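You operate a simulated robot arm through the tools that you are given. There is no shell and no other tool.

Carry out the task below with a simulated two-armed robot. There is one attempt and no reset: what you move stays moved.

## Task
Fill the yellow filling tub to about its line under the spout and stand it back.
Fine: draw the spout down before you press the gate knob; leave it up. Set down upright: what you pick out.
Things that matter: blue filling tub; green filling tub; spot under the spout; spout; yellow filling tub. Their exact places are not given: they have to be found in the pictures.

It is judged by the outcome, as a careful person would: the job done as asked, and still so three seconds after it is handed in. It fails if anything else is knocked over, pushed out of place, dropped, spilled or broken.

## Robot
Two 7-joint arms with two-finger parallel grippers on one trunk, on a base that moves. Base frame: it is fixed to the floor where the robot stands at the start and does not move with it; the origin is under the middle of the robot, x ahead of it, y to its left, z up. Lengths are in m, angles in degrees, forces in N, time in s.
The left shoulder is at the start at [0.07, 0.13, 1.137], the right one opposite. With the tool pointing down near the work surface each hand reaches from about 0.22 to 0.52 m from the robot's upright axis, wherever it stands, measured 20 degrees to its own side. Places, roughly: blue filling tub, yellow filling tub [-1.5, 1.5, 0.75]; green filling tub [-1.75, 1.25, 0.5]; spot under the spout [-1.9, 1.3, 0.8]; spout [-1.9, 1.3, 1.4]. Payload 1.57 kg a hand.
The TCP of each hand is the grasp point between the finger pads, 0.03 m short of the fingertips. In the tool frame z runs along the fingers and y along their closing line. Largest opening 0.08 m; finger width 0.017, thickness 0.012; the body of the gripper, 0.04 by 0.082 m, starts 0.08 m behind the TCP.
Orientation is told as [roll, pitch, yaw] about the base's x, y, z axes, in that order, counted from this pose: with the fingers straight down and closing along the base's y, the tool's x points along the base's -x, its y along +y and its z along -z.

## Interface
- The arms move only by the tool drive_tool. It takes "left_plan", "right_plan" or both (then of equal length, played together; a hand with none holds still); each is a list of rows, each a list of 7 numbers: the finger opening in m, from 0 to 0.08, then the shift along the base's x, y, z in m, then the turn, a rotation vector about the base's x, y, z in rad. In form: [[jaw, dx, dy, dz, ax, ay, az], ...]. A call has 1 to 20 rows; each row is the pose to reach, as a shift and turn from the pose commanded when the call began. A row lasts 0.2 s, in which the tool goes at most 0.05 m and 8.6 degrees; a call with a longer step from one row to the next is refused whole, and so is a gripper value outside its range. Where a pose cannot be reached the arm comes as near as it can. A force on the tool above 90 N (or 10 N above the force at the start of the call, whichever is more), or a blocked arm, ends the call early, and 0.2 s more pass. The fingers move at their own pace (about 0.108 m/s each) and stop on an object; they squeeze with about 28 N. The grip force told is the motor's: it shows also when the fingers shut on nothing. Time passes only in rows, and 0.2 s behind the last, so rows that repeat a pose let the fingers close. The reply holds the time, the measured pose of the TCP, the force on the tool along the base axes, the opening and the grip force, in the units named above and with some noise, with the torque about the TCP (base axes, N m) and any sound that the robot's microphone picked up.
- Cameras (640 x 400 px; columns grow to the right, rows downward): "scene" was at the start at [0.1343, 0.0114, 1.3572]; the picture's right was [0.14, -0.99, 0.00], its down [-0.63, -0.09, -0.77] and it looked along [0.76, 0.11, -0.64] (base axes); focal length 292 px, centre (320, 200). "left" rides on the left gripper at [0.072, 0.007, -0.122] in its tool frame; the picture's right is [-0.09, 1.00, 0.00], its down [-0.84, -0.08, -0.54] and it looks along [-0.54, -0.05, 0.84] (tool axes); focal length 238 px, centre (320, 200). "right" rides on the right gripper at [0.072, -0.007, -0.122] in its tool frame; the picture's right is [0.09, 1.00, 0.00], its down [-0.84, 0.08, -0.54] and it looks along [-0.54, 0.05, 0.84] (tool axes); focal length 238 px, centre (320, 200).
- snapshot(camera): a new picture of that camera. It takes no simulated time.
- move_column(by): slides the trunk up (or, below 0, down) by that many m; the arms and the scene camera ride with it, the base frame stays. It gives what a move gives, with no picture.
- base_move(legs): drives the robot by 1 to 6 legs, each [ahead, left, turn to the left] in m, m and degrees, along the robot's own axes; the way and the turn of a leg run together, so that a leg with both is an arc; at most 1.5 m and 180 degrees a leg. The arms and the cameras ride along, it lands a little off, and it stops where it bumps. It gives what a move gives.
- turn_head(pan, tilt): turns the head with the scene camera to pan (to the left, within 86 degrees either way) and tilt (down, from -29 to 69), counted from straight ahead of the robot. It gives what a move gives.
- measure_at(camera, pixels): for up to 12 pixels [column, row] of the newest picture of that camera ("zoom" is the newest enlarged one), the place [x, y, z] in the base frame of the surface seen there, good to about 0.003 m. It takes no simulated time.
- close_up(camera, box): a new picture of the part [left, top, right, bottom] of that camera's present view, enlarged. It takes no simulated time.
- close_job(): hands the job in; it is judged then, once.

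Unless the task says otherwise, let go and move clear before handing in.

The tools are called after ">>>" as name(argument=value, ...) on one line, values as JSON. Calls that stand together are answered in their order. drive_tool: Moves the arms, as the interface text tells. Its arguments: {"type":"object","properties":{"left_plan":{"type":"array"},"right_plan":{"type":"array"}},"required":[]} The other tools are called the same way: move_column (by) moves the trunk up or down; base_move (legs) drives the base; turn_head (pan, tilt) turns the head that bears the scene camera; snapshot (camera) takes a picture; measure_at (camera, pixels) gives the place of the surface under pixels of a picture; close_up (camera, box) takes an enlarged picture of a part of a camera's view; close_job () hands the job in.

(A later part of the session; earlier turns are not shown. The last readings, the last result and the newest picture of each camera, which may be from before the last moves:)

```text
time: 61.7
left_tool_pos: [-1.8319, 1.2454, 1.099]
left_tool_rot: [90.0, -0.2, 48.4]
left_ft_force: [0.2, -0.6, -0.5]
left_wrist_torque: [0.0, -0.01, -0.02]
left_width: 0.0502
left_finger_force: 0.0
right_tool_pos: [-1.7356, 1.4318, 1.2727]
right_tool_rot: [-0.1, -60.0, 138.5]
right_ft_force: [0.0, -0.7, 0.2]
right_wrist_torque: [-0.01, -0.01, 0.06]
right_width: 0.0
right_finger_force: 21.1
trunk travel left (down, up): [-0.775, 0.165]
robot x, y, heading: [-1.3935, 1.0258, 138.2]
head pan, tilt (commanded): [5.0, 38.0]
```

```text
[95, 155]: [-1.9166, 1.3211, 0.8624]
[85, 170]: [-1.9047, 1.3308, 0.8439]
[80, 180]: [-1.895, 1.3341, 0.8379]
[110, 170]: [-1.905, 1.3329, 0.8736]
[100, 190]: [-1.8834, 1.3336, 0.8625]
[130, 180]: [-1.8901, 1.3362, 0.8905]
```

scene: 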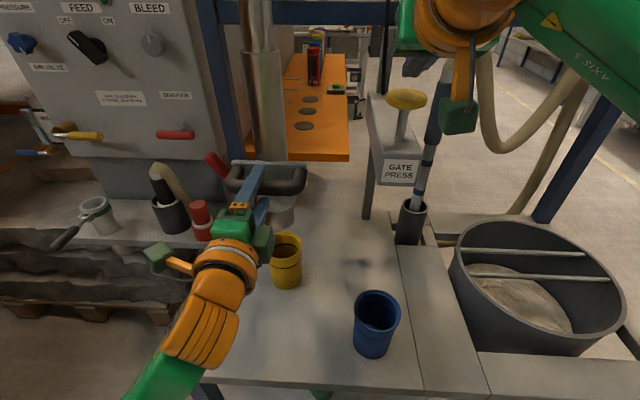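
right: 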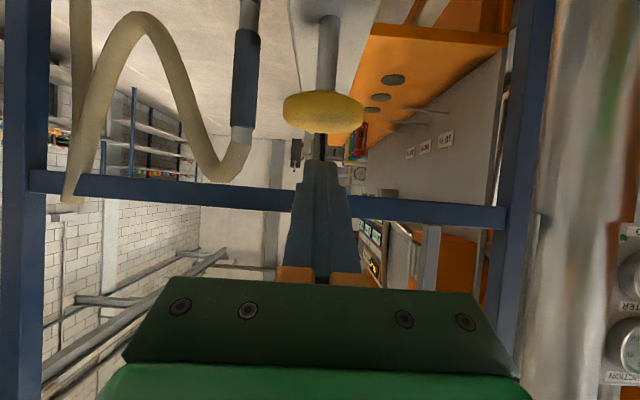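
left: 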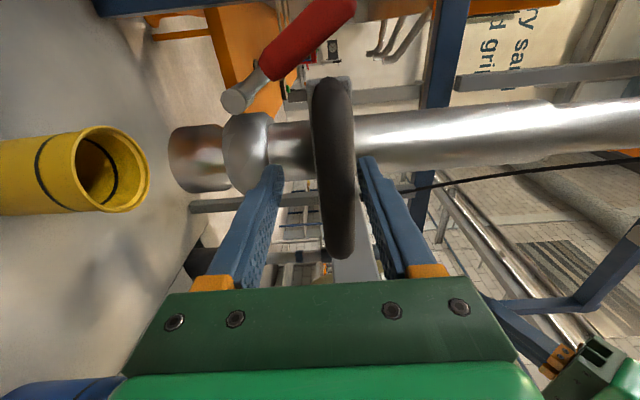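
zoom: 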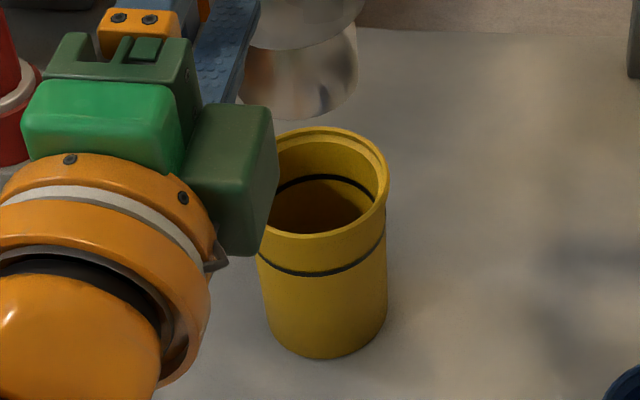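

The inside back wall is bare down to z 0.83, so the level is still below that; the line is near 0.88. I'll give another short press and release in one call.

>>> drive_tool(right_plan=[[0.0, 0, 0, -0.028, 0, 0, 0], [0.0, 0, 0, -0.028, 0, 0, 0], [0.0, 0, 0, 0.0, 0, 0, 0]])

>>> close_up(camera="scene", box=[240, 200, 330, 300])

>>> measure_at(camera="zoom", pixels=[[320, 178], [320, 190], [320, 200], [320, 210], [320, 220], [320, 228], [320, 232], [340, 215], [300, 215], [295, 225]])

```text
time: 62.5
left_tool_pos: [-1.8328, 1.2453, 1.0997]
left_tool_rot: [89.9, -0.2, 48.4]
left_ft_force: [-0.6, -0.3, -0.3]
left_wrist_torque: [-0.01, 0.0, 0.03]
left_width: 0.0499
left_finger_force: 0.1
right_tool_pos: [-1.7385, 1.4305, 1.2722]
right_tool_rot: [-0.1, -60.0, 138.5]
right_ft_force: [0.2, -0.1, -0.8]
right_wrist_torque: [-0.02, 0.03, 0.01]
right_width: 0.0
right_finger_force: 21.4
trunk travel left (down, up): [-0.775, 0.165]
robot x, y, heading: [-1.3922, 1.0272, 138.1]
head pan, tilt (commanded): [5.0, 38.0]
```

```text
4.00 times, centred on (285, 250) of scene
```

zoom: 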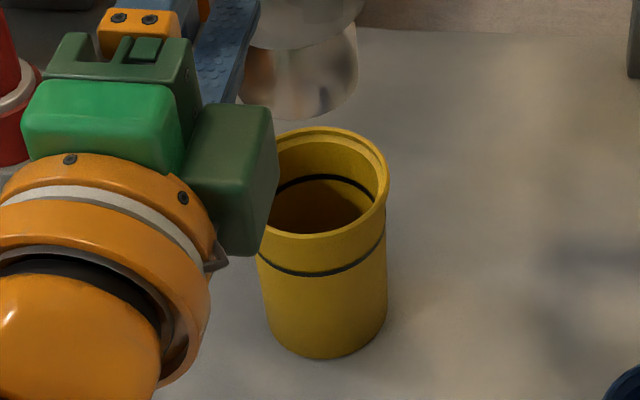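

```text
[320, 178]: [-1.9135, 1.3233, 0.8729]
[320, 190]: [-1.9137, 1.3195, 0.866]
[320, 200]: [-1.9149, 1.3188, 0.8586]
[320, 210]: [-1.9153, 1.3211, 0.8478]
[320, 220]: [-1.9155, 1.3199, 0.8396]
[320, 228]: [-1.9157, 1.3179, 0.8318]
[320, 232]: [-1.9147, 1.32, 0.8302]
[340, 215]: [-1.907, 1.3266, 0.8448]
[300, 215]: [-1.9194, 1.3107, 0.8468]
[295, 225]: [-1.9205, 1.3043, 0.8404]
```

No sand shows above z 0.83 yet, so the rate is modest. I'll press and hold for about 0.6 s, then look while it is still pressed.

>>> drive_tool(right_plan=[[0.0, 0, 0, -0.028, 0, 0, 0], [0.0, 0, 0, -0.03, 0, 0, 0]])

>>> close_up(camera="scene", box=[240, 200, 330, 300])

```text
time: 63.1
left_tool_pos: [-1.8329, 1.2463, 1.1]
left_tool_rot: [90.0, -0.1, 48.3]
left_ft_force: [-0.5, 0.3, 0.3]
left_wrist_torque: [0.0, 0.01, 0.01]
left_width: 0.05
left_finger_force: 0.0
right_tool_pos: [-1.7351, 1.4311, 1.2446]
right_tool_rot: [0.0, -60.2, 138.4]
right_ft_force: [-1.3, 0.6, 3.6]
right_wrist_torque: [0.13, 0.09, -0.03]
right_width: 0.0
right_finger_force: 21.3
trunk travel left (down, up): [-0.775, 0.165]
robot x, y, heading: [-1.3958, 1.0282, 138.5]
head pan, tilt (commanded): [5.0, 38.0]
```

```text
4.00 times, centred on (285, 250) of scene
```

zoom: 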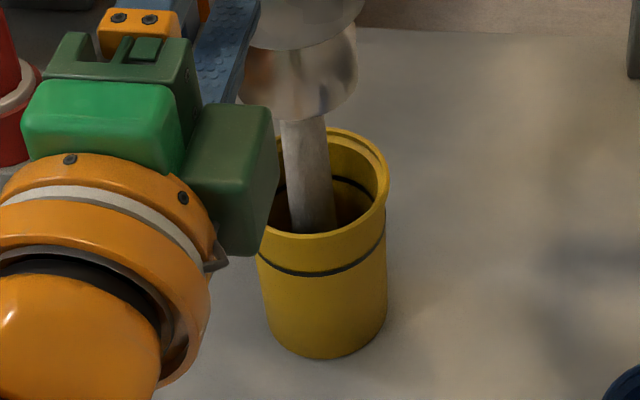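

The stream is running cleanly into the tub. I'll hold two rows more and then release to read the level.

>>> drive_tool(right_plan=[[0.0, 0, 0, 0, 0, 0, 0], [0.0, 0, 0, 0, 0, 0, 0], [0.0, 0, 0, 0.028, 0, 0, 0]])

>>> close_up(camera="scene", box=[240, 200, 330, 300])

>>> measure_at(camera="zoom", pixels=[[320, 190], [320, 200], [320, 210], [320, 220], [320, 228], [320, 232], [340, 215], [300, 215], [295, 225]])

```text
time: 63.9
left_tool_pos: [-1.8315, 1.2454, 1.0991]
left_tool_rot: [89.9, -0.2, 48.5]
left_ft_force: [-0.4, 0.2, -0.1]
left_wrist_torque: [0.0, 0.03, 0.0]
left_width: 0.05
left_finger_force: 0.1
right_tool_pos: [-1.7357, 1.431, 1.2708]
right_tool_rot: [-0.1, -60.0, 138.4]
right_ft_force: [0.2, 0.6, 0.8]
right_wrist_torque: [0.02, -0.04, -0.01]
right_width: 0.0001
right_finger_force: 21.4
trunk travel left (down, up): [-0.775, 0.165]
robot x, y, heading: [-1.3915, 1.0285, 138.6]
head pan, tilt (commanded): [5.0, 38.0]
```

```text
4.00 times, centred on (285, 250) of scene
```

zoom: 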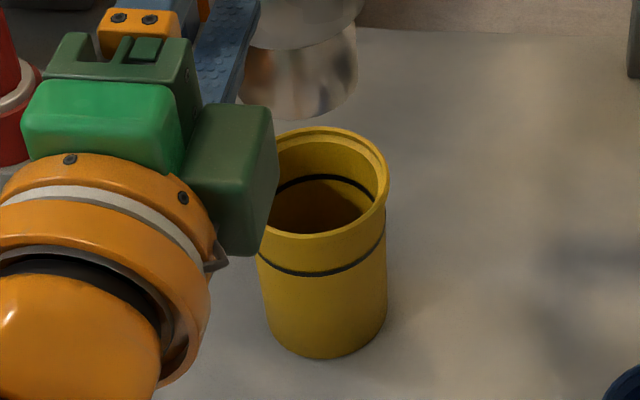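

```text
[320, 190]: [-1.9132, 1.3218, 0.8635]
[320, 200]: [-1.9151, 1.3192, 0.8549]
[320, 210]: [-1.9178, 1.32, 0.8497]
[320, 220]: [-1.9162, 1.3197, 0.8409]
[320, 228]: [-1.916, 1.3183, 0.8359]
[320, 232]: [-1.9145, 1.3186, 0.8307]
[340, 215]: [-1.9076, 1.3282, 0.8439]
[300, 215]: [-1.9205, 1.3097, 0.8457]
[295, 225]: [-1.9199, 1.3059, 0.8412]
```

The wall is still bare down to 0.83 after about 2 s of flow, so at least as much again is needed. I'll press for about 1.2 s and look again while pressed.

>>> drive_tool(right_plan=[[0.0, 0, 0, -0.028, 0, 0, 0], [0.0, 0, 0, -0.028, 0, 0, 0], [0.0, 0, 0, -0.028, 0, 0, 0], [0.0, 0, 0, -0.028, 0, 0, 0], [0.0, 0, 0, -0.028, 0, 0, 0]])

>>> close_up(camera="scene", box=[240, 200, 330, 300])

>>> measure_at(camera="zoom", pixels=[[340, 190], [345, 200], [345, 210], [345, 220], [345, 225], [355, 210], [360, 200]])

```text
time: 65.1
left_tool_pos: [-1.8319, 1.2441, 1.0989]
left_tool_rot: [90.1, -0.1, 48.4]
left_ft_force: [-0.7, 0.6, 0.1]
left_wrist_torque: [-0.02, 0.0, 0.01]
left_width: 0.0499
left_finger_force: 0.1
right_tool_pos: [-1.7368, 1.4313, 1.243]
right_tool_rot: [-0.1, -60.0, 138.3]
right_ft_force: [-0.3, 0.4, 4.2]
right_wrist_torque: [0.08, 0.08, -0.05]
right_width: 0.0
right_finger_force: 21.7
trunk travel left (down, up): [-0.775, 0.165]
robot x, y, heading: [-1.3907, 1.0263, 138.2]
head pan, tilt (commanded): [5.0, 38.0]
```

```text
4.00 times, centred on (285, 250) of scene
```

zoom: 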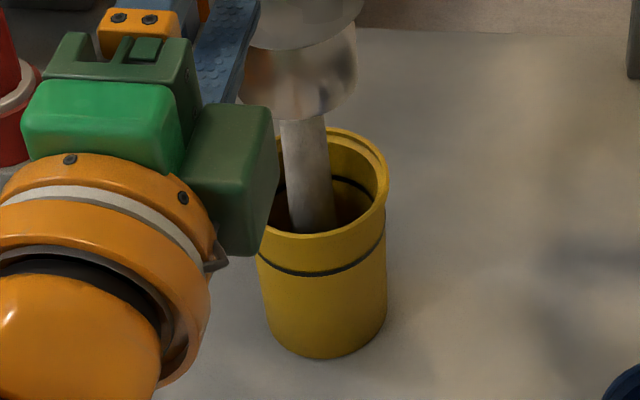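

```text
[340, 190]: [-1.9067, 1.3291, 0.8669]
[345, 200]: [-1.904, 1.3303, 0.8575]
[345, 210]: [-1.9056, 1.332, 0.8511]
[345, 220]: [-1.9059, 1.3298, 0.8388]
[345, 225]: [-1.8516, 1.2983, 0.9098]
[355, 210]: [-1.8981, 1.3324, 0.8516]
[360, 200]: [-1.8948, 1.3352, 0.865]
```

The level is still hidden below about z 0.835. I'll keep holding for another 0.8 s and look again.

>>> drive_tool(right_plan=[[0.0, 0, 0, 0, 0, 0, 0], [0.0, 0, 0, 0, 0, 0, 0], [0.0, 0, 0, 0, 0, 0, 0]])

>>> close_up(camera="scene", box=[240, 200, 330, 300])

>>> measure_at(camera="zoom", pixels=[[340, 190], [345, 200], [345, 210], [345, 218], [345, 222], [355, 210], [360, 200]])

```text
time: 65.9
left_tool_pos: [-1.8333, 1.2446, 1.0998]
left_tool_rot: [90.1, -0.2, 48.3]
left_ft_force: [-0.1, 0.4, -0.2]
left_wrist_torque: [0.03, 0.0, -0.02]
left_width: 0.0501
left_finger_force: 0.0
right_tool_pos: [-1.7375, 1.4314, 1.2431]
right_tool_rot: [-0.1, -60.0, 138.4]
right_ft_force: [-0.5, 1.3, 4.6]
right_wrist_torque: [0.1, 0.07, 0.01]
right_width: 0.0
right_finger_force: 21.4
trunk travel left (down, up): [-0.775, 0.165]
robot x, y, heading: [-1.3955, 1.0279, 138.3]
head pan, tilt (commanded): [5.0, 38.0]
```

```text
4.00 times, centred on (285, 250) of scene
```

zoom: 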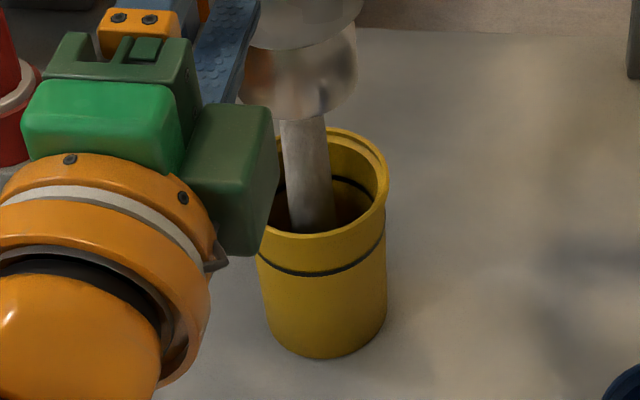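

```text
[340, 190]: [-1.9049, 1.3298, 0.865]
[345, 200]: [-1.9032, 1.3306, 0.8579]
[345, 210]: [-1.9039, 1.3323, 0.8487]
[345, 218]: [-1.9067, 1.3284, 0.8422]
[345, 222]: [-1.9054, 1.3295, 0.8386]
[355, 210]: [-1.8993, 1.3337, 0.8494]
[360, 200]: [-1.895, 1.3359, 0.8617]
```

Still nothing above 0.84. I'll hold another 0.8 s and look again.

>>> drive_tool(right_plan=[[0.0, 0, 0, 0, 0, 0, 0], [0.0, 0, 0, 0, 0, 0, 0], [0.0, 0, 0, 0, 0, 0, 0]])

>>> close_up(camera="scene", box=[240, 200, 330, 300])

>>> measure_at(camera="zoom", pixels=[[340, 190], [345, 200], [345, 210], [345, 218], [345, 222], [355, 210], [360, 200]])

```text
time: 66.7
left_tool_pos: [-1.8321, 1.2451, 1.1]
left_tool_rot: [90.0, -0.2, 48.4]
left_ft_force: [-1.0, -0.6, -0.3]
left_wrist_torque: [0.01, -0.03, 0.0]
left_width: 0.0502
left_finger_force: 0.0
right_tool_pos: [-1.7369, 1.4301, 1.244]
right_tool_rot: [0.0, -60.0, 138.3]
right_ft_force: [-0.8, 0.9, 3.0]
right_wrist_torque: [0.08, 0.09, 0.03]
right_width: 0.0
right_finger_force: 21.1
trunk travel left (down, up): [-0.775, 0.165]
robot x, y, heading: [-1.3887, 1.024, 138.0]
head pan, tilt (commanded): [5.0, 38.0]
```

```text
4.00 times, centred on (285, 250) of scene
```

zoom: 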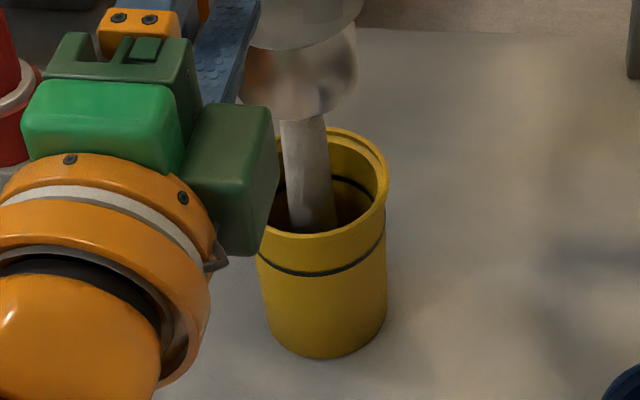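

```text
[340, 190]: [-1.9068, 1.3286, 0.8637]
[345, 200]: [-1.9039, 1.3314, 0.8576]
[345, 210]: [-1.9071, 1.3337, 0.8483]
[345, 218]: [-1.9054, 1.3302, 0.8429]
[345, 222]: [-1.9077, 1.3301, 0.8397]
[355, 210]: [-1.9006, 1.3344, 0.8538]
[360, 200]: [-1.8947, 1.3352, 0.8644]
```

The level is still under 0.838 after about 4.7 s of flow. I'll hold on for 1.2 s more.

>>> drive_tool(right_plan=[[0.0, 0, 0, 0, 0, 0, 0], [0.0, 0, 0, 0, 0, 0, 0], [0.0, 0, 0, 0, 0, 0, 0], [0.0, 0, 0, 0, 0, 0, 0], [0.0, 0, 0, 0, 0, 0, 0]])

>>> close_up(camera="scene", box=[250, 210, 320, 270])

>>> measure_at(camera="zoom", pixels=[[400, 150], [410, 160], [410, 170], [410, 180], [410, 190], [430, 170], [370, 200]])

```text
time: 67.9
left_tool_pos: [-1.8328, 1.246, 1.0998]
left_tool_rot: [90.0, -0.1, 48.4]
left_ft_force: [-0.8, 0.0, -0.9]
left_wrist_torque: [0.02, 0.01, 0.0]
left_width: 0.0501
left_finger_force: 0.1
right_tool_pos: [-1.7364, 1.4302, 1.2446]
right_tool_rot: [-0.1, -60.0, 138.4]
right_ft_force: [-1.4, 0.7, 3.7]
right_wrist_torque: [0.09, 0.06, -0.02]
right_width: 0.0001
right_finger_force: 21.3
trunk travel left (down, up): [-0.775, 0.165]
robot x, y, heading: [-1.3925, 1.0277, 138.2]
head pan, tilt (commanded): [5.0, 38.0]
```

```text
6.67 times, centred on (285, 240) of scene
```

zoom: 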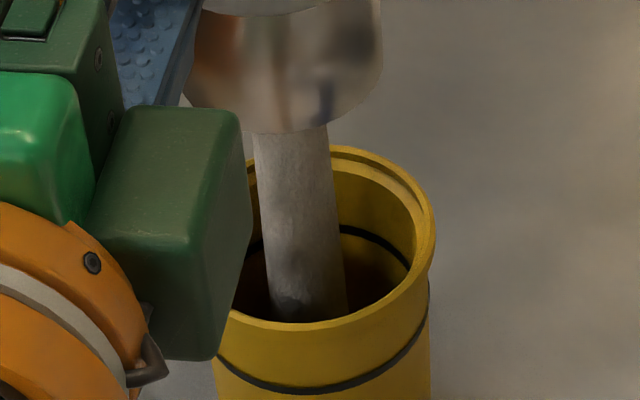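

```text
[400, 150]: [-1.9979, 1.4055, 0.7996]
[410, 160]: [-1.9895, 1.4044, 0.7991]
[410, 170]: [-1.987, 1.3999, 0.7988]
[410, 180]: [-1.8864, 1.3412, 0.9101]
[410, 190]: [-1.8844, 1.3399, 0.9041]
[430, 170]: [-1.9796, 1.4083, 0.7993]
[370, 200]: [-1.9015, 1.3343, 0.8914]
```

The stream seems to end in shadow at (300,305) of this zoom. I'll measure the dark region around it.

>>> measure_at(camera="zoom", pixels=[[360, 260], [365, 275], [365, 285], [365, 295], [360, 305], [385, 285], [395, 275], [258, 300], [250, 290], [300, 305], [300, 280]])

```text
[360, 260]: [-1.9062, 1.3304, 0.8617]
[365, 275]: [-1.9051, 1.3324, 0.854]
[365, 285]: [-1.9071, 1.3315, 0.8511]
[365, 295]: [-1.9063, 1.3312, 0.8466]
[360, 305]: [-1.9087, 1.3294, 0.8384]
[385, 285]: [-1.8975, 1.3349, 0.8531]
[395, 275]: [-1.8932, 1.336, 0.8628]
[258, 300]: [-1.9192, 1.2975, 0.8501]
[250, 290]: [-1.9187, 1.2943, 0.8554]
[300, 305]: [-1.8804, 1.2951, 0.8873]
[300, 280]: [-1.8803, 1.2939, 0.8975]
```

The wall is still bare to 0.838 after about 6 s, so the rate is under 7 mm/s and two seconds more are safe. I'll hold 2 s longer, then look again.

>>> drive_tool(right_plan=[[0.0, 0, 0, 0, 0, 0, 0], [0.0, 0, 0, 0, 0, 0, 0], [0.0, 0, 0, 0, 0, 0, 0], [0.0, 0, 0, 0, 0, 0, 0], [0.0, 0, 0, 0, 0, 0, 0], [0.0, 0, 0, 0, 0, 0, 0], [0.0, 0, 0, 0, 0, 0, 0], [0.0, 0, 0, 0, 0, 0, 0]])

>>> close_up(camera="scene", box=[250, 210, 320, 270])

>>> measure_at(camera="zoom", pixels=[[360, 260], [365, 275], [365, 285], [365, 295], [360, 305], [385, 285], [395, 275], [258, 300], [250, 290], [300, 305], [300, 280]])

```text
time: 69.7
left_tool_pos: [-1.8318, 1.2455, 1.0988]
left_tool_rot: [90.1, -0.1, 48.4]
left_ft_force: [0.5, -0.6, 0.0]
left_wrist_torque: [0.02, -0.01, -0.01]
left_width: 0.05
left_finger_force: 0.0
right_tool_pos: [-1.7368, 1.4307, 1.2434]
right_tool_rot: [0.0, -60.0, 138.4]
right_ft_force: [-1.0, 0.3, 4.6]
right_wrist_torque: [0.08, 0.07, -0.01]
right_width: 0.0002
right_finger_force: 21.6
trunk travel left (down, up): [-0.775, 0.165]
robot x, y, heading: [-1.3939, 1.0275, 138.1]
head pan, tilt (commanded): [5.0, 38.0]
```

```text
6.67 times, centred on (285, 240) of scene
```

zoom: 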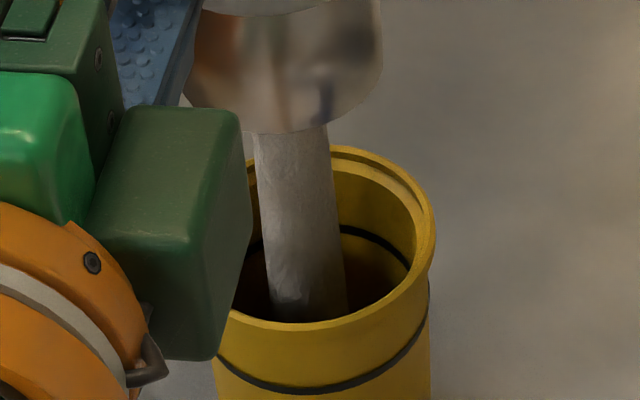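

```text
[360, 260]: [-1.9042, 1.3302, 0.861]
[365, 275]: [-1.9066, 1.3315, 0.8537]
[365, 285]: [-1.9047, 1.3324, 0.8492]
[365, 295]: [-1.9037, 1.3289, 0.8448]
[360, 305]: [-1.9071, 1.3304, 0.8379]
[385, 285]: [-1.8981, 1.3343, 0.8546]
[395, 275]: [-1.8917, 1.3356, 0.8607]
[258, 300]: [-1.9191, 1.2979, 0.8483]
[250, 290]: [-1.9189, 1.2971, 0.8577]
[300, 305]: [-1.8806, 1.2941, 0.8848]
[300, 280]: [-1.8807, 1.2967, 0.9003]
```

The wall stays bare to 0.838 after some 8 s, so the rate is slow and I need a steeper view. I'll release the knob, open the left fingers and draw that hand back from the bar to clear the view.

>>> drive_tool(left_plan=[[0.08, 0, 0, 0, 0, 0, 0], [0.08, 0, 0, 0, 0, 0, 0], [0.08, 0.0149, -0.0133, 0, 0, 0, 0], [0.08, 0.0299, -0.0266, 0, 0, 0, 0], [0.08, 0.0448, -0.0399, 0, 0, 0, 0]], right_plan=[[0.0, 0, 0, 0.028, 0, 0, 0], [0.0, 0, 0, 0.028, 0, 0, 0], [0.0, 0, 0, 0.028, 0, 0, 0], [0.0, 0, 0, 0.028, 0, 0, 0], [0.0, 0, 0, 0.028, 0, 0, 0]])

>>> snapshot(camera="scene")

>>> snapshot(camera="left")

```text
time: 70.9
left_tool_pos: [-1.8004, 1.2278, 1.0929]
left_tool_rot: [89.8, -0.1, 48.4]
left_ft_force: [0.3, 0.7, 0.1]
left_wrist_torque: [-0.01, -0.04, 0.02]
left_width: 0.0799
left_finger_force: 0.0
left hand out of reach, approached as far as the arm can: row 4, 5
right_tool_pos: [-1.7369, 1.4315, 1.2731]
right_tool_rot: [0.0, -60.0, 138.2]
right_ft_force: [-1.2, -0.4, 0.0]
right_wrist_torque: [0.06, 0.05, -0.04]
right_width: 0.0
right_finger_force: 21.0
trunk travel left (down, up): [-0.775, 0.165]
robot x, y, heading: [-1.3919, 1.0269, 138.4]
head pan, tilt (commanded): [5.0, 38.0]
```

```text
taken
```

scene: 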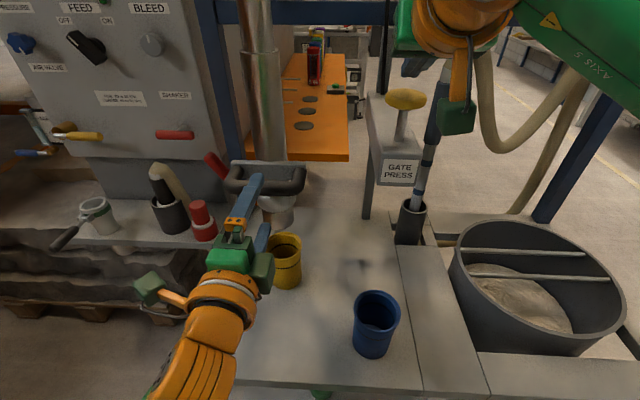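

```text
taken
```

left: 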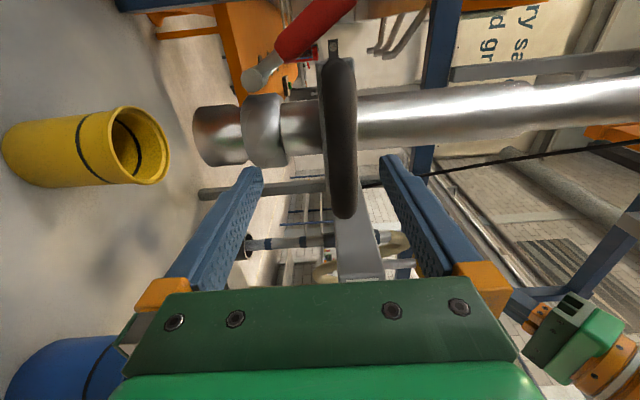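

The flow has stopped and the left fingertips are still just level with the bar's front, as the arm can't fold further here. I'll back the base off 0.08 m, straight out, before raising the trunk for a steeper view.

>>> base_move(legs=[[-0.08, 0, 0]])

>>> snapshot(camera="left")

```text
time: 72.0
left_tool_pos: [-1.7428, 1.1765, 1.091]
left_tool_rot: [89.6, -0.1, 48.2]
left_ft_force: [-0.4, 1.0, -0.4]
left_wrist_torque: [-0.02, 0.01, -0.02]
left_width: 0.08
left_finger_force: 0.0
right_tool_pos: [-1.679, 1.3815, 1.2704]
right_tool_rot: [-0.1, -59.8, 138.2]
right_ft_force: [-0.3, 0.7, 0.5]
right_wrist_torque: [-0.01, 0.02, 0.02]
right_width: 0.0
right_finger_force: 21.4
trunk travel left (down, up): [-0.775, 0.165]
robot x, y, heading: [-1.3344, 0.9739, 138.3]
head pan, tilt (commanded): [5.0, 38.0]
```

```text
taken
```

left: 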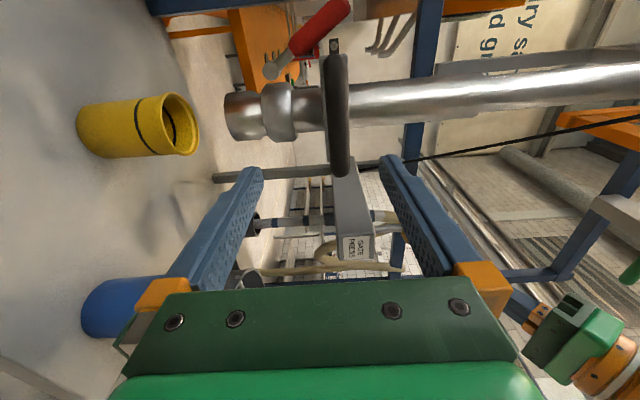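

The hand is clear of the bar, and the spout stays down. I'll raise the trunk by 0.16 m, then drive the base forward 0.08 m again.

>>> move_column(by=0.16)

>>> base_move(legs=[[0.08, 0, 0]])

>>> turn_head(pan=10, tilt=50)

>>> snapshot(camera="scene")

```text
time: 73.8
left_tool_pos: [-1.7405, 1.1748, 1.2534]
left_tool_rot: [89.9, -0.2, 48.3]
left_ft_force: [-0.3, 1.0, -0.1]
left_wrist_torque: [-0.03, -0.01, 0.02]
left_width: 0.0802
left_finger_force: 0.0
right_tool_pos: [-1.6761, 1.3783, 1.433]
right_tool_rot: [0.1, -60.0, 138.2]
right_ft_force: [-0.4, 0.1, -0.2]
right_wrist_torque: [0.01, -0.01, 0.0]
right_width: 0.0
right_finger_force: 21.2
trunk travel left (down, up): [-0.935, 0.005]
robot x, y, heading: [-1.3343, 0.9737, 138.2]
head pan, tilt (commanded): [5.0, 38.0]
```

```text
time: 74.8
left_tool_pos: [-1.7912, 1.2202, 1.258]
left_tool_rot: [90.4, -0.1, 48.4]
left_ft_force: [0.7, 0.0, -0.1]
left_wrist_torque: [-0.05, -0.01, -0.01]
left_width: 0.08
left_finger_force: 0.1
right_tool_pos: [-1.7263, 1.4228, 1.4368]
right_tool_rot: [0.0, -60.5, 138.3]
right_ft_force: [1.0, -0.5, 0.5]
right_wrist_torque: [0.01, 0.02, 0.08]
right_width: 0.0
right_finger_force: 21.5
trunk travel left (down, up): [-0.935, 0.005]
robot x, y, heading: [-1.3902, 1.029, 138.5]
head pan, tilt (commanded): [5.0, 38.0]
```

```text
time: 75.6
left_tool_pos: [-1.7973, 1.2259, 1.2546]
left_tool_rot: [90.0, -0.1, 48.4]
left_ft_force: [-0.9, 1.2, 0.9]
left_wrist_torque: [0.02, -0.01, 0.01]
left_width: 0.0801
left_finger_force: 0.1
right_tool_pos: [-1.7336, 1.428, 1.4339]
right_tool_rot: [-0.1, -60.1, 138.3]
right_ft_force: [0.1, 0.4, 0.0]
right_wrist_torque: [0.02, 0.03, -0.01]
right_width: 0.0001
right_finger_force: 21.2
trunk travel left (down, up): [-0.935, 0.005]
robot x, y, heading: [-1.3923, 1.0276, 138.3]
head pan, tilt (commanded): [10.0, 50.0]
```

```text
taken
```

scene: 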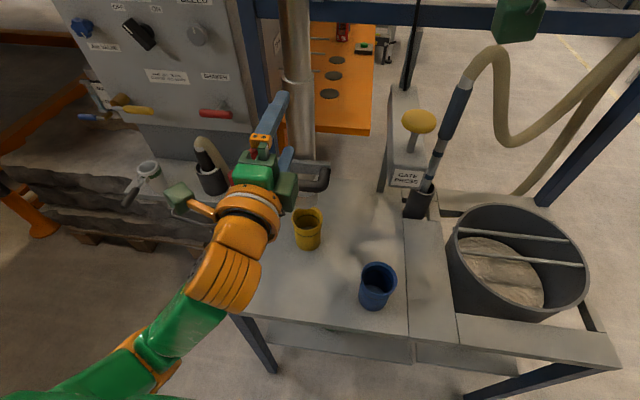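

From the raised camera the yellow tub's mouth at (307,220) is open to view. I'll zoom in and measure down its inside.

>>> close_up(camera="scene", box=[270, 190, 345, 260])

>>> measure_at(camera="zoom", pixels=[[320, 170], [320, 200], [320, 215], [320, 230], [320, 245], [320, 255], [340, 230], [350, 220], [300, 230], [310, 240]])

```text
5.71 times, centred on (308, 225) of scene
```

zoom: 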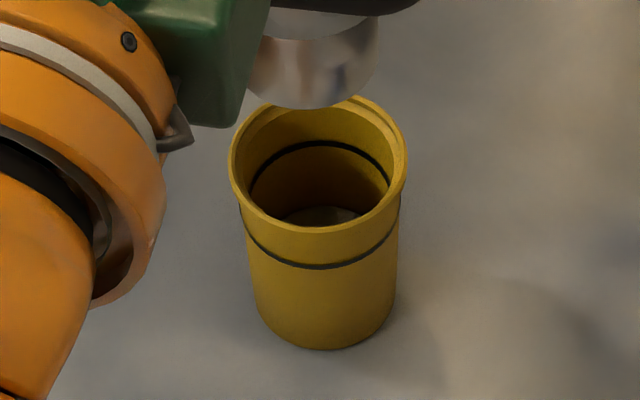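

```text
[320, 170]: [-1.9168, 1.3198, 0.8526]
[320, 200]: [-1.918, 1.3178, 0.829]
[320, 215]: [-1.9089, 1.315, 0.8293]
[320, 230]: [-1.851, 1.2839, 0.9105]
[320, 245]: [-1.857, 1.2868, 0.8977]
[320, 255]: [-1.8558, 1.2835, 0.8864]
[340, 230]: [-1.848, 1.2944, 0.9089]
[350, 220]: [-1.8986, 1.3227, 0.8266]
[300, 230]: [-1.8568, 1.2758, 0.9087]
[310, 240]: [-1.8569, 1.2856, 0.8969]
```

The sand surface now shows at z 0.829 (zoom (320,215)), about 27 mm deep after roughly 7.7 s of flow, so the line at 0.88 needs about 14 s more. I'll bring the right hand down to the same press depth and hold about 3 s, then check.

>>> drive_tool(right_plan=[[0.0, -0.001, 0.001, -0.04, 0, 0, 0], [0.0, -0.002, 0.0015, -0.08, 0, 0, 0], [0.0, -0.003, 0.002, -0.12, 0, 0, 0], [0.0, -0.0034, 0.0028, -0.155, 0, 0, 0], [0.0, -0.0034, 0.0028, -0.175, 0, 0, 0], [0.0, -0.0034, 0.0028, -0.1905, 0, 0, 0], [0.0, -0.0034, 0.0028, -0.1905, 0, 0, 0]])

>>> snapshot(camera="scene")

>>> close_up(camera="scene", box=[270, 190, 345, 260])

```text
time: 77.2
left_tool_pos: [-1.7961, 1.2266, 1.2543]
left_tool_rot: [90.0, 0.0, 48.4]
left_ft_force: [-0.2, -0.5, 0.1]
left_wrist_torque: [-0.03, 0.01, -0.02]
left_width: 0.0802
left_finger_force: 0.1
right_tool_pos: [-1.7356, 1.4328, 1.2428]
right_tool_rot: [0.0, -60.2, 138.3]
right_ft_force: [-0.3, 0.5, 4.8]
right_wrist_torque: [0.07, 0.08, -0.11]
right_width: 0.0
right_finger_force: 21.0
trunk travel left (down, up): [-0.935, 0.005]
robot x, y, heading: [-1.39, 1.0276, 138.4]
head pan, tilt (commanded): [10.0, 50.0]
```

```text
taken
```

scene: 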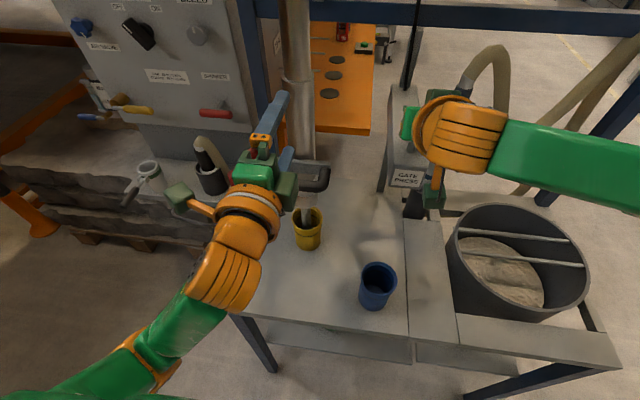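

```text
5.71 times, centred on (308, 225) of scene
```

zoom: 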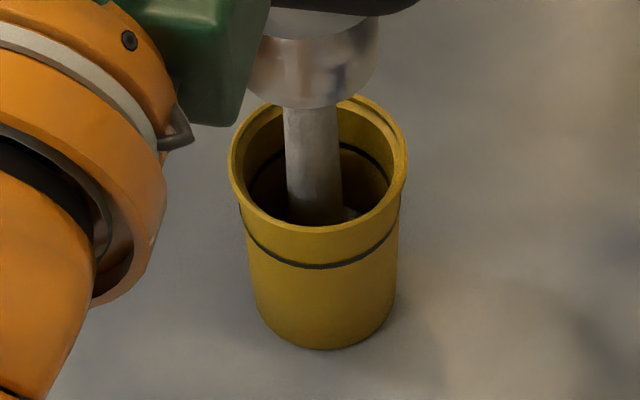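

The stream is running again into the tub, with the sand surface visible at its foot. I'll hold for 3 s and read the level.

>>> drive_tool(right_plan=[[0.0, 0, 0, 0, 0, 0, 0], [0.0, 0, 0, 0, 0, 0, 0], [0.0, 0, 0, 0, 0, 0, 0], [0.0, 0, 0, 0, 0, 0, 0], [0.0, 0, 0, 0, 0, 0, 0], [0.0, 0, 0, 0, 0, 0, 0], [0.0, 0, 0, 0, 0, 0, 0], [0.0, 0, 0, 0, 0, 0, 0], [0.0, 0, 0, 0, 0, 0, 0], [0.0, 0, 0, 0, 0, 0, 0], [0.0, 0, 0, 0, 0, 0, 0], [0.0, 0, 0, 0, 0, 0, 0], [0.0, 0, 0, 0, 0, 0, 0], [0.0, 0, 0, 0, 0, 0, 0]])

>>> close_up(camera="scene", box=[270, 190, 345, 260])

>>> measure_at(camera="zoom", pixels=[[360, 170], [360, 180], [355, 190], [355, 200], [350, 208], [350, 214], [280, 205], [285, 215], [375, 190]])

```text
time: 80.2
left_tool_pos: [-1.7977, 1.2257, 1.2537]
left_tool_rot: [90.0, -0.1, 48.5]
left_ft_force: [-0.4, 0.4, -0.5]
left_wrist_torque: [0.0, -0.02, -0.02]
left_width: 0.08
left_finger_force: 0.1
right_tool_pos: [-1.7374, 1.4324, 1.2421]
right_tool_rot: [0.1, -60.1, 138.4]
right_ft_force: [-1.1, 1.8, 4.4]
right_wrist_torque: [0.09, 0.07, -0.01]
right_width: 0.0002
right_finger_force: 21.0
trunk travel left (down, up): [-0.935, 0.005]
robot x, y, heading: [-1.3926, 1.0247, 138.2]
head pan, tilt (commanded): [10.0, 50.0]
```

```text
5.71 times, centred on (308, 225) of scene
```

zoom: 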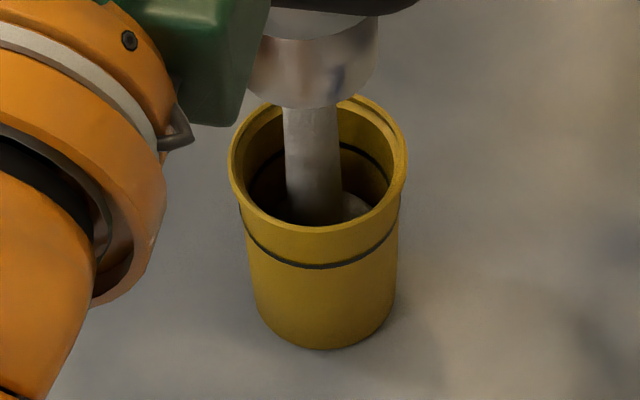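

```text
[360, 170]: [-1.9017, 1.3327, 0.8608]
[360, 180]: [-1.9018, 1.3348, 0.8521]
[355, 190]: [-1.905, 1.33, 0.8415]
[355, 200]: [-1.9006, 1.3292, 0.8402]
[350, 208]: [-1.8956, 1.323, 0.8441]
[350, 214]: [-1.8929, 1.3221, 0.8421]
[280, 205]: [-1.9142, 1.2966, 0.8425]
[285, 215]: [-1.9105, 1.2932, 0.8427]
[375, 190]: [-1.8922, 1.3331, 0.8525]
```

The surface has risen to about z 0.842, i.e. roughly 3.7 mm/s. I'll measure the line itself, inside and out, to set the target.

>>> measure_at(camera="zoom", pixels=[[320, 263], [320, 266], [320, 269], [280, 258], [360, 259], [360, 150], [365, 154], [355, 147], [375, 165], [268, 158]])

>>> close_up(camera="scene", box=[290, 205, 325, 245])

```text
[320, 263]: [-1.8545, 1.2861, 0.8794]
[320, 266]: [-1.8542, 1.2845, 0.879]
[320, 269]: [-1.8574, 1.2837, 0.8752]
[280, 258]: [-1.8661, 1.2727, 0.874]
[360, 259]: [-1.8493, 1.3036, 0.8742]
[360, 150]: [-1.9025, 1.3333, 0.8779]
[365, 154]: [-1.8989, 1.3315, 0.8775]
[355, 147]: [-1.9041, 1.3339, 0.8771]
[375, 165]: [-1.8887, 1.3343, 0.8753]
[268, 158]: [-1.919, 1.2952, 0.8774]
```

```text
10.00 times, centred on (308, 225) of scene
```

zoom: 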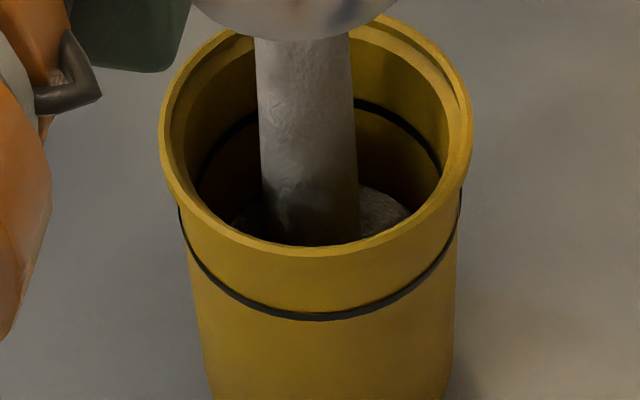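

The line is at z 0.877, so about 35 mm, or 9 s, remain. I'll hold 4 s more and check.

>>> drive_tool(right_plan=[[0.0, 0, 0, 0, 0, 0, 0], [0.0, 0, 0, 0, 0, 0, 0], [0.0, 0, 0, 0, 0, 0, 0], [0.0, 0, 0, 0, 0, 0, 0], [0.0, 0, 0, 0, 0, 0, 0], [0.0, 0, 0, 0, 0, 0, 0], [0.0, 0, 0, 0, 0, 0, 0], [0.0, 0, 0, 0, 0, 0, 0], [0.0, 0, 0, 0, 0, 0, 0], [0.0, 0, 0, 0, 0, 0, 0], [0.0, 0, 0, 0, 0, 0, 0], [0.0, 0, 0, 0, 0, 0, 0], [0.0, 0, 0, 0, 0, 0, 0], [0.0, 0, 0, 0, 0, 0, 0], [0.0, 0, 0, 0, 0, 0, 0], [0.0, 0, 0, 0, 0, 0, 0], [0.0, 0, 0, 0, 0, 0, 0], [0.0, 0, 0, 0, 0, 0, 0], [0.0, 0, 0, 0, 0, 0, 0]])

>>> close_up(camera="scene", box=[290, 205, 325, 245])

>>> measure_at(camera="zoom", pixels=[[380, 160], [390, 180], [390, 200], [380, 215], [370, 228], [400, 180], [240, 180], [240, 200], [250, 220], [420, 170]])

```text
time: 84.2
left_tool_pos: [-1.7971, 1.2263, 1.2544]
left_tool_rot: [90.0, -0.1, 48.4]
left_ft_force: [0.2, -0.8, 0.5]
left_wrist_torque: [0.03, 0.0, 0.0]
left_width: 0.08
left_finger_force: 0.1
right_tool_pos: [-1.7372, 1.4324, 1.2414]
right_tool_rot: [-0.1, -60.1, 138.4]
right_ft_force: [-0.1, 1.1, 4.2]
right_wrist_torque: [0.1, 0.07, 0.01]
right_width: 0.0
right_finger_force: 20.9
trunk travel left (down, up): [-0.935, 0.005]
robot x, y, heading: [-1.3948, 1.0236, 138.3]
head pan, tilt (commanded): [10.0, 50.0]
```

```text
10.00 times, centred on (308, 225) of scene
```

zoom: 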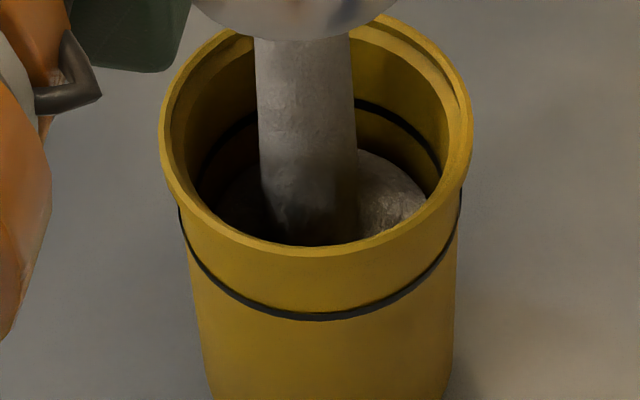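

```text
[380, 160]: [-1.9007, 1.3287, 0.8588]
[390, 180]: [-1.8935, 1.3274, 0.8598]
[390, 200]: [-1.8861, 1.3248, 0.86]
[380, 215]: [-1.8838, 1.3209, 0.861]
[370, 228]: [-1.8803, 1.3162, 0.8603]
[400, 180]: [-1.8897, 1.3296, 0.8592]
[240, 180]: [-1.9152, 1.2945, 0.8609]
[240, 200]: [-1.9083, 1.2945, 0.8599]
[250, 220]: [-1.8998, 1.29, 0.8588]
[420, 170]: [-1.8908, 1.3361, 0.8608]
```

The surface is flat at z 0.860, rising about 4.4 mm/s; 17 mm remain. I'll hold about 2.8 s more and release in the same call, leaving a small margin.

>>> drive_tool(right_plan=[[0.0, 0, 0, 0, 0, 0, 0], [0.0, 0, 0, 0, 0, 0, 0], [0.0, 0, 0, 0, 0, 0, 0], [0.0, 0, 0, 0, 0, 0, 0], [0.0, 0, 0, 0, 0, 0, 0], [0.0, 0, 0, 0, 0, 0, 0], [0.0, 0, 0, 0, 0, 0, 0], [0.0, 0, 0, 0, 0, 0, 0], [0.0, 0, 0, 0, 0, 0, 0], [0.0, 0, 0, 0, 0, 0, 0], [0.0, 0, 0, 0, 0, 0, 0], [0.0, 0, 0, 0, 0, 0, 0], [0.0, 0, 0, 0, 0, 0, 0], [0.0, 0, 0, 0.03, 0, 0, 0], [0.0, 0, 0, 0.03, 0, 0, 0]])

>>> close_up(camera="scene", box=[290, 205, 325, 245])

>>> measure_at(camera="zoom", pixels=[[320, 140], [320, 160], [320, 180], [320, 200], [320, 220], [380, 180], [260, 180], [390, 150], [240, 200], [370, 228]])

```text
time: 87.4
left_tool_pos: [-1.798, 1.2255, 1.2535]
left_tool_rot: [89.9, -0.1, 48.4]
left_ft_force: [0.1, -0.7, -0.2]
left_wrist_torque: [0.01, 0.01, -0.01]
left_width: 0.0801
left_finger_force: 0.0
right_tool_pos: [-1.7388, 1.4318, 1.2721]
right_tool_rot: [-0.1, -60.0, 138.4]
right_ft_force: [1.5, 0.4, -0.4]
right_wrist_torque: [-0.02, -0.02, 0.02]
right_width: 0.0
right_finger_force: 21.4
trunk travel left (down, up): [-0.935, 0.005]
robot x, y, heading: [-1.394, 1.0252, 138.5]
head pan, tilt (commanded): [10.0, 50.0]
```

```text
10.00 times, centred on (308, 225) of scene
```

zoom: 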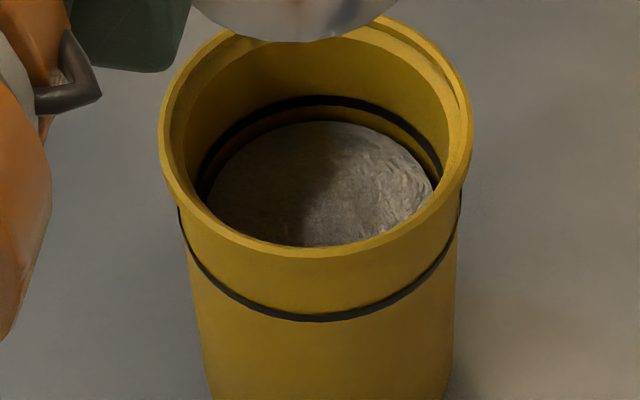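

```text
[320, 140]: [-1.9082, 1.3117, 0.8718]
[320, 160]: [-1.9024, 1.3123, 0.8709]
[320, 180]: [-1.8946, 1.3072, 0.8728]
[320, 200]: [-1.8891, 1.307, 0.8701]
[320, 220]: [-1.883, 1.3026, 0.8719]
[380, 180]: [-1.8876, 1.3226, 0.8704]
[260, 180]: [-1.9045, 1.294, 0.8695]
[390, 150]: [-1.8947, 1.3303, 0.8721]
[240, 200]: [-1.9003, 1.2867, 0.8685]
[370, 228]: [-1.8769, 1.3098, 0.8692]
```

The surface now lies at z 0.8705, just under the line at 0.877 (visible as a thin gap at (320,110)). One more press of about 1.3 s should bring it to the line.

>>> drive_tool(right_plan=[[0.0, 0, 0, -0.03, 0, 0, 0], [0.0, 0, 0, -0.03, 0, 0, 0], [0.0, 0, 0, -0.03, 0, 0, 0], [0.0, 0, 0, -0.03, 0, 0, 0], [0.0, 0, 0, -0.03, 0, 0, 0], [0.0, 0, 0, -0.03, 0, 0, 0], [0.0, 0, 0, 0.01, 0, 0, 0], [0.0, 0, 0, 0.03, 0, 0, 0]])

>>> close_up(camera="scene", box=[290, 205, 325, 245])

>>> measure_at(camera="zoom", pixels=[[320, 140], [320, 160], [320, 180], [320, 200], [320, 220], [380, 180], [260, 180], [390, 150], [240, 200], [370, 228]])

```text
time: 89.2
left_tool_pos: [-1.7966, 1.2269, 1.2535]
left_tool_rot: [90.0, 0.0, 48.4]
left_ft_force: [-0.6, -0.3, -0.3]
left_wrist_torque: [0.02, 0.01, 0.01]
left_width: 0.0799
left_finger_force: 0.1
right_tool_pos: [-1.7387, 1.4323, 1.3013]
right_tool_rot: [0.0, -60.0, 138.4]
right_ft_force: [-1.0, 0.3, 0.4]
right_wrist_torque: [-0.01, 0.05, -0.03]
right_width: 0.0
right_finger_force: 21.6
trunk travel left (down, up): [-0.935, 0.005]
robot x, y, heading: [-1.3933, 1.0237, 138.0]
head pan, tilt (commanded): [10.0, 50.0]
```

```text
10.00 times, centred on (308, 225) of scene
```

zoom: 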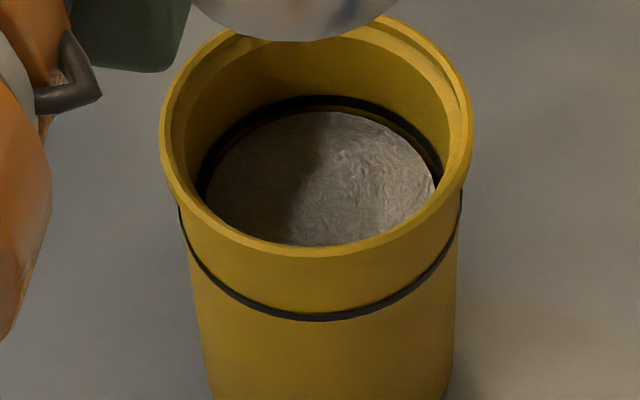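

```text
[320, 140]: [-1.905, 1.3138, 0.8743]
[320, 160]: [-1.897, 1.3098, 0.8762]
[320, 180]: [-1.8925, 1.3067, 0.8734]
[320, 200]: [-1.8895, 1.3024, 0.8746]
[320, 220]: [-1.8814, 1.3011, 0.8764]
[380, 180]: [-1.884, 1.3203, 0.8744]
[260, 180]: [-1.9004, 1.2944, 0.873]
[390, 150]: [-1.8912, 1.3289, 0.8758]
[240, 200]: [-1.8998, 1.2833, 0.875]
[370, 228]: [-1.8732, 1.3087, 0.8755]
```

The sand now stands at about z 0.875, level with the line (0.877) within the measuring error, and none is spilled. Now I'll back the base off 0.08 m so that the left hand can go down in front of the bar and grip it.

>>> base_move(legs=[[-0.08, 0, 0]])

>>> snapshot(camera="left")

>>> snapshot(camera="scene")

```text
time: 90.2
left_tool_pos: [-1.7463, 1.1814, 1.249]
left_tool_rot: [89.5, -0.1, 48.4]
left_ft_force: [0.7, 1.0, -0.4]
left_wrist_torque: [-0.01, 0.03, 0.01]
left_width: 0.0798
left_finger_force: 0.0
right_tool_pos: [-1.6861, 1.3881, 1.2985]
right_tool_rot: [0.1, -59.5, 138.2]
right_ft_force: [-0.4, -0.2, -1.3]
right_wrist_torque: [-0.04, 0.01, 0.01]
right_width: 0.0
right_finger_force: 20.8
trunk travel left (down, up): [-0.935, 0.005]
robot x, y, heading: [-1.337, 0.9709, 138.3]
head pan, tilt (commanded): [10.0, 50.0]
```

```text
taken
```

left: 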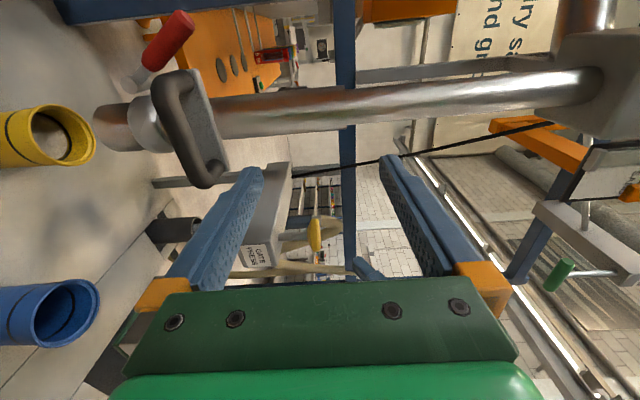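

```text
taken
```

scene: 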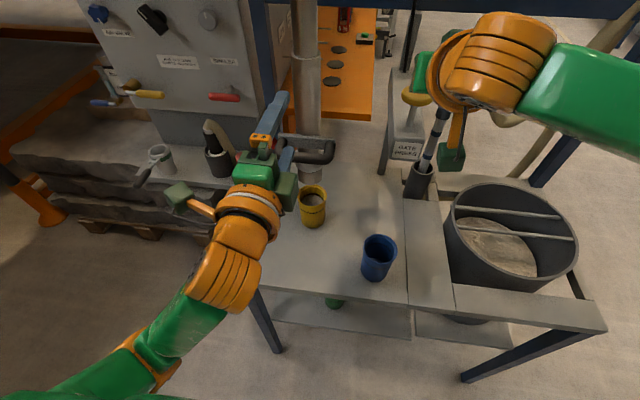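

The hand is now clear in front of the bar. I'll lower it 0.139 m to the bar's height and look.

>>> drive_tool(left_plan=[[0.08, 0, 0, -0.035, 0, 0, 0], [0.08, 0, 0, -0.07, 0, 0, 0], [0.08, 0, 0, -0.105, 0, 0, 0], [0.08, 0, 0, -0.139, 0, 0, 0], [0.08, 0, 0, -0.139, 0, 0, 0]])

>>> snapshot(camera="left")

```text
time: 91.5
left_tool_pos: [-1.7403, 1.1754, 1.1154]
left_tool_rot: [89.9, -0.1, 48.3]
left_ft_force: [0.6, -1.3, 0.1]
left_wrist_torque: [-0.03, -0.06, -0.04]
left_width: 0.0799
left_finger_force: 0.1
right_tool_pos: [-1.6804, 1.383, 1.303]
right_tool_rot: [-0.2, -60.0, 138.2]
right_ft_force: [0.4, 0.2, -0.5]
right_wrist_torque: [-0.02, -0.01, 0.02]
right_width: 0.0
right_finger_force: 21.6
trunk travel left (down, up): [-0.935, 0.005]
robot x, y, heading: [-1.3321, 0.9731, 138.2]
head pan, tilt (commanded): [10.0, 50.0]
```

```text
taken
```

left: 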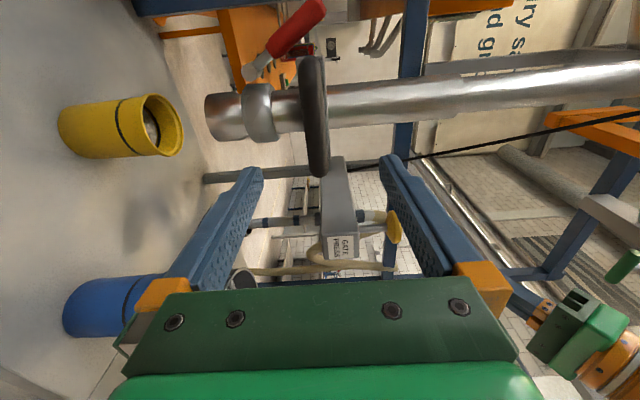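

>>> measure_at(camera="left", pixels=[[313, 80], [314, 110], [316, 140], [304, 110], [325, 110], [318, 160], [318, 172], [312, 62]])

```text
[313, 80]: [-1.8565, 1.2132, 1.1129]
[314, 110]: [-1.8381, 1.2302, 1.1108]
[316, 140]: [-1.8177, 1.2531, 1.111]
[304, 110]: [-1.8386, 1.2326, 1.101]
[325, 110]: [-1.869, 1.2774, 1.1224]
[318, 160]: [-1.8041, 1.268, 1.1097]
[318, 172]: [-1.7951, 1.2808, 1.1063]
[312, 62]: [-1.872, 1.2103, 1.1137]
```

The bar is at z 1.1105 and 0.11 m ahead. I'll slide forward 0.116 m, 5 mm lower, and close on it.

>>> drive_tool(left_plan=[[0.08, -0.0217, 0.0193, -0.005, 0, 0, 0], [0.08, -0.0433, 0.0386, -0.005, 0, 0, 0], [0.08, -0.065, 0.0579, -0.005, 0, 0, 0], [0.08, -0.0866, 0.0772, -0.005, 0, 0, 0], [0.08, -0.0866, 0.0772, -0.005, 0, 0, 0], [0.05, -0.0866, 0.0772, -0.005, 0, 0, 0], [0.02, -0.0866, 0.0772, -0.005, 0, 0, 0], [0.01, -0.0866, 0.0772, -0.005, 0, 0, 0], [0.01, -0.0866, 0.0772, -0.005, 0, 0, 0]])

>>> snapshot(camera="left")

```text
time: 93.5
left_tool_pos: [-1.8253, 1.2533, 1.1114]
left_tool_rot: [89.9, 0.0, 48.3]
left_ft_force: [1.7, -0.5, -4.1]
left_wrist_torque: [-0.06, -0.02, -0.07]
left_width: 0.0216
left_finger_force: 34.5
right_tool_pos: [-1.6798, 1.3827, 1.3022]
right_tool_rot: [-0.1, -60.0, 138.2]
right_ft_force: [0.7, 0.8, 0.8]
right_wrist_torque: [0.05, -0.02, 0.06]
right_width: 0.0
right_finger_force: 21.3
trunk travel left (down, up): [-0.935, 0.005]
robot x, y, heading: [-1.3326, 0.9743, 138.1]
head pan, tilt (commanded): [10.0, 50.0]
```

```text
taken
```

left: 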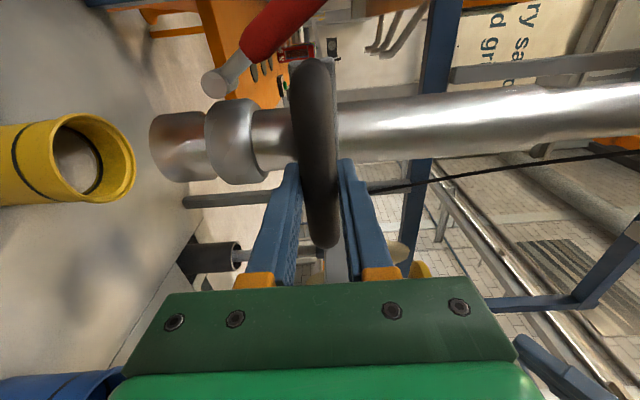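

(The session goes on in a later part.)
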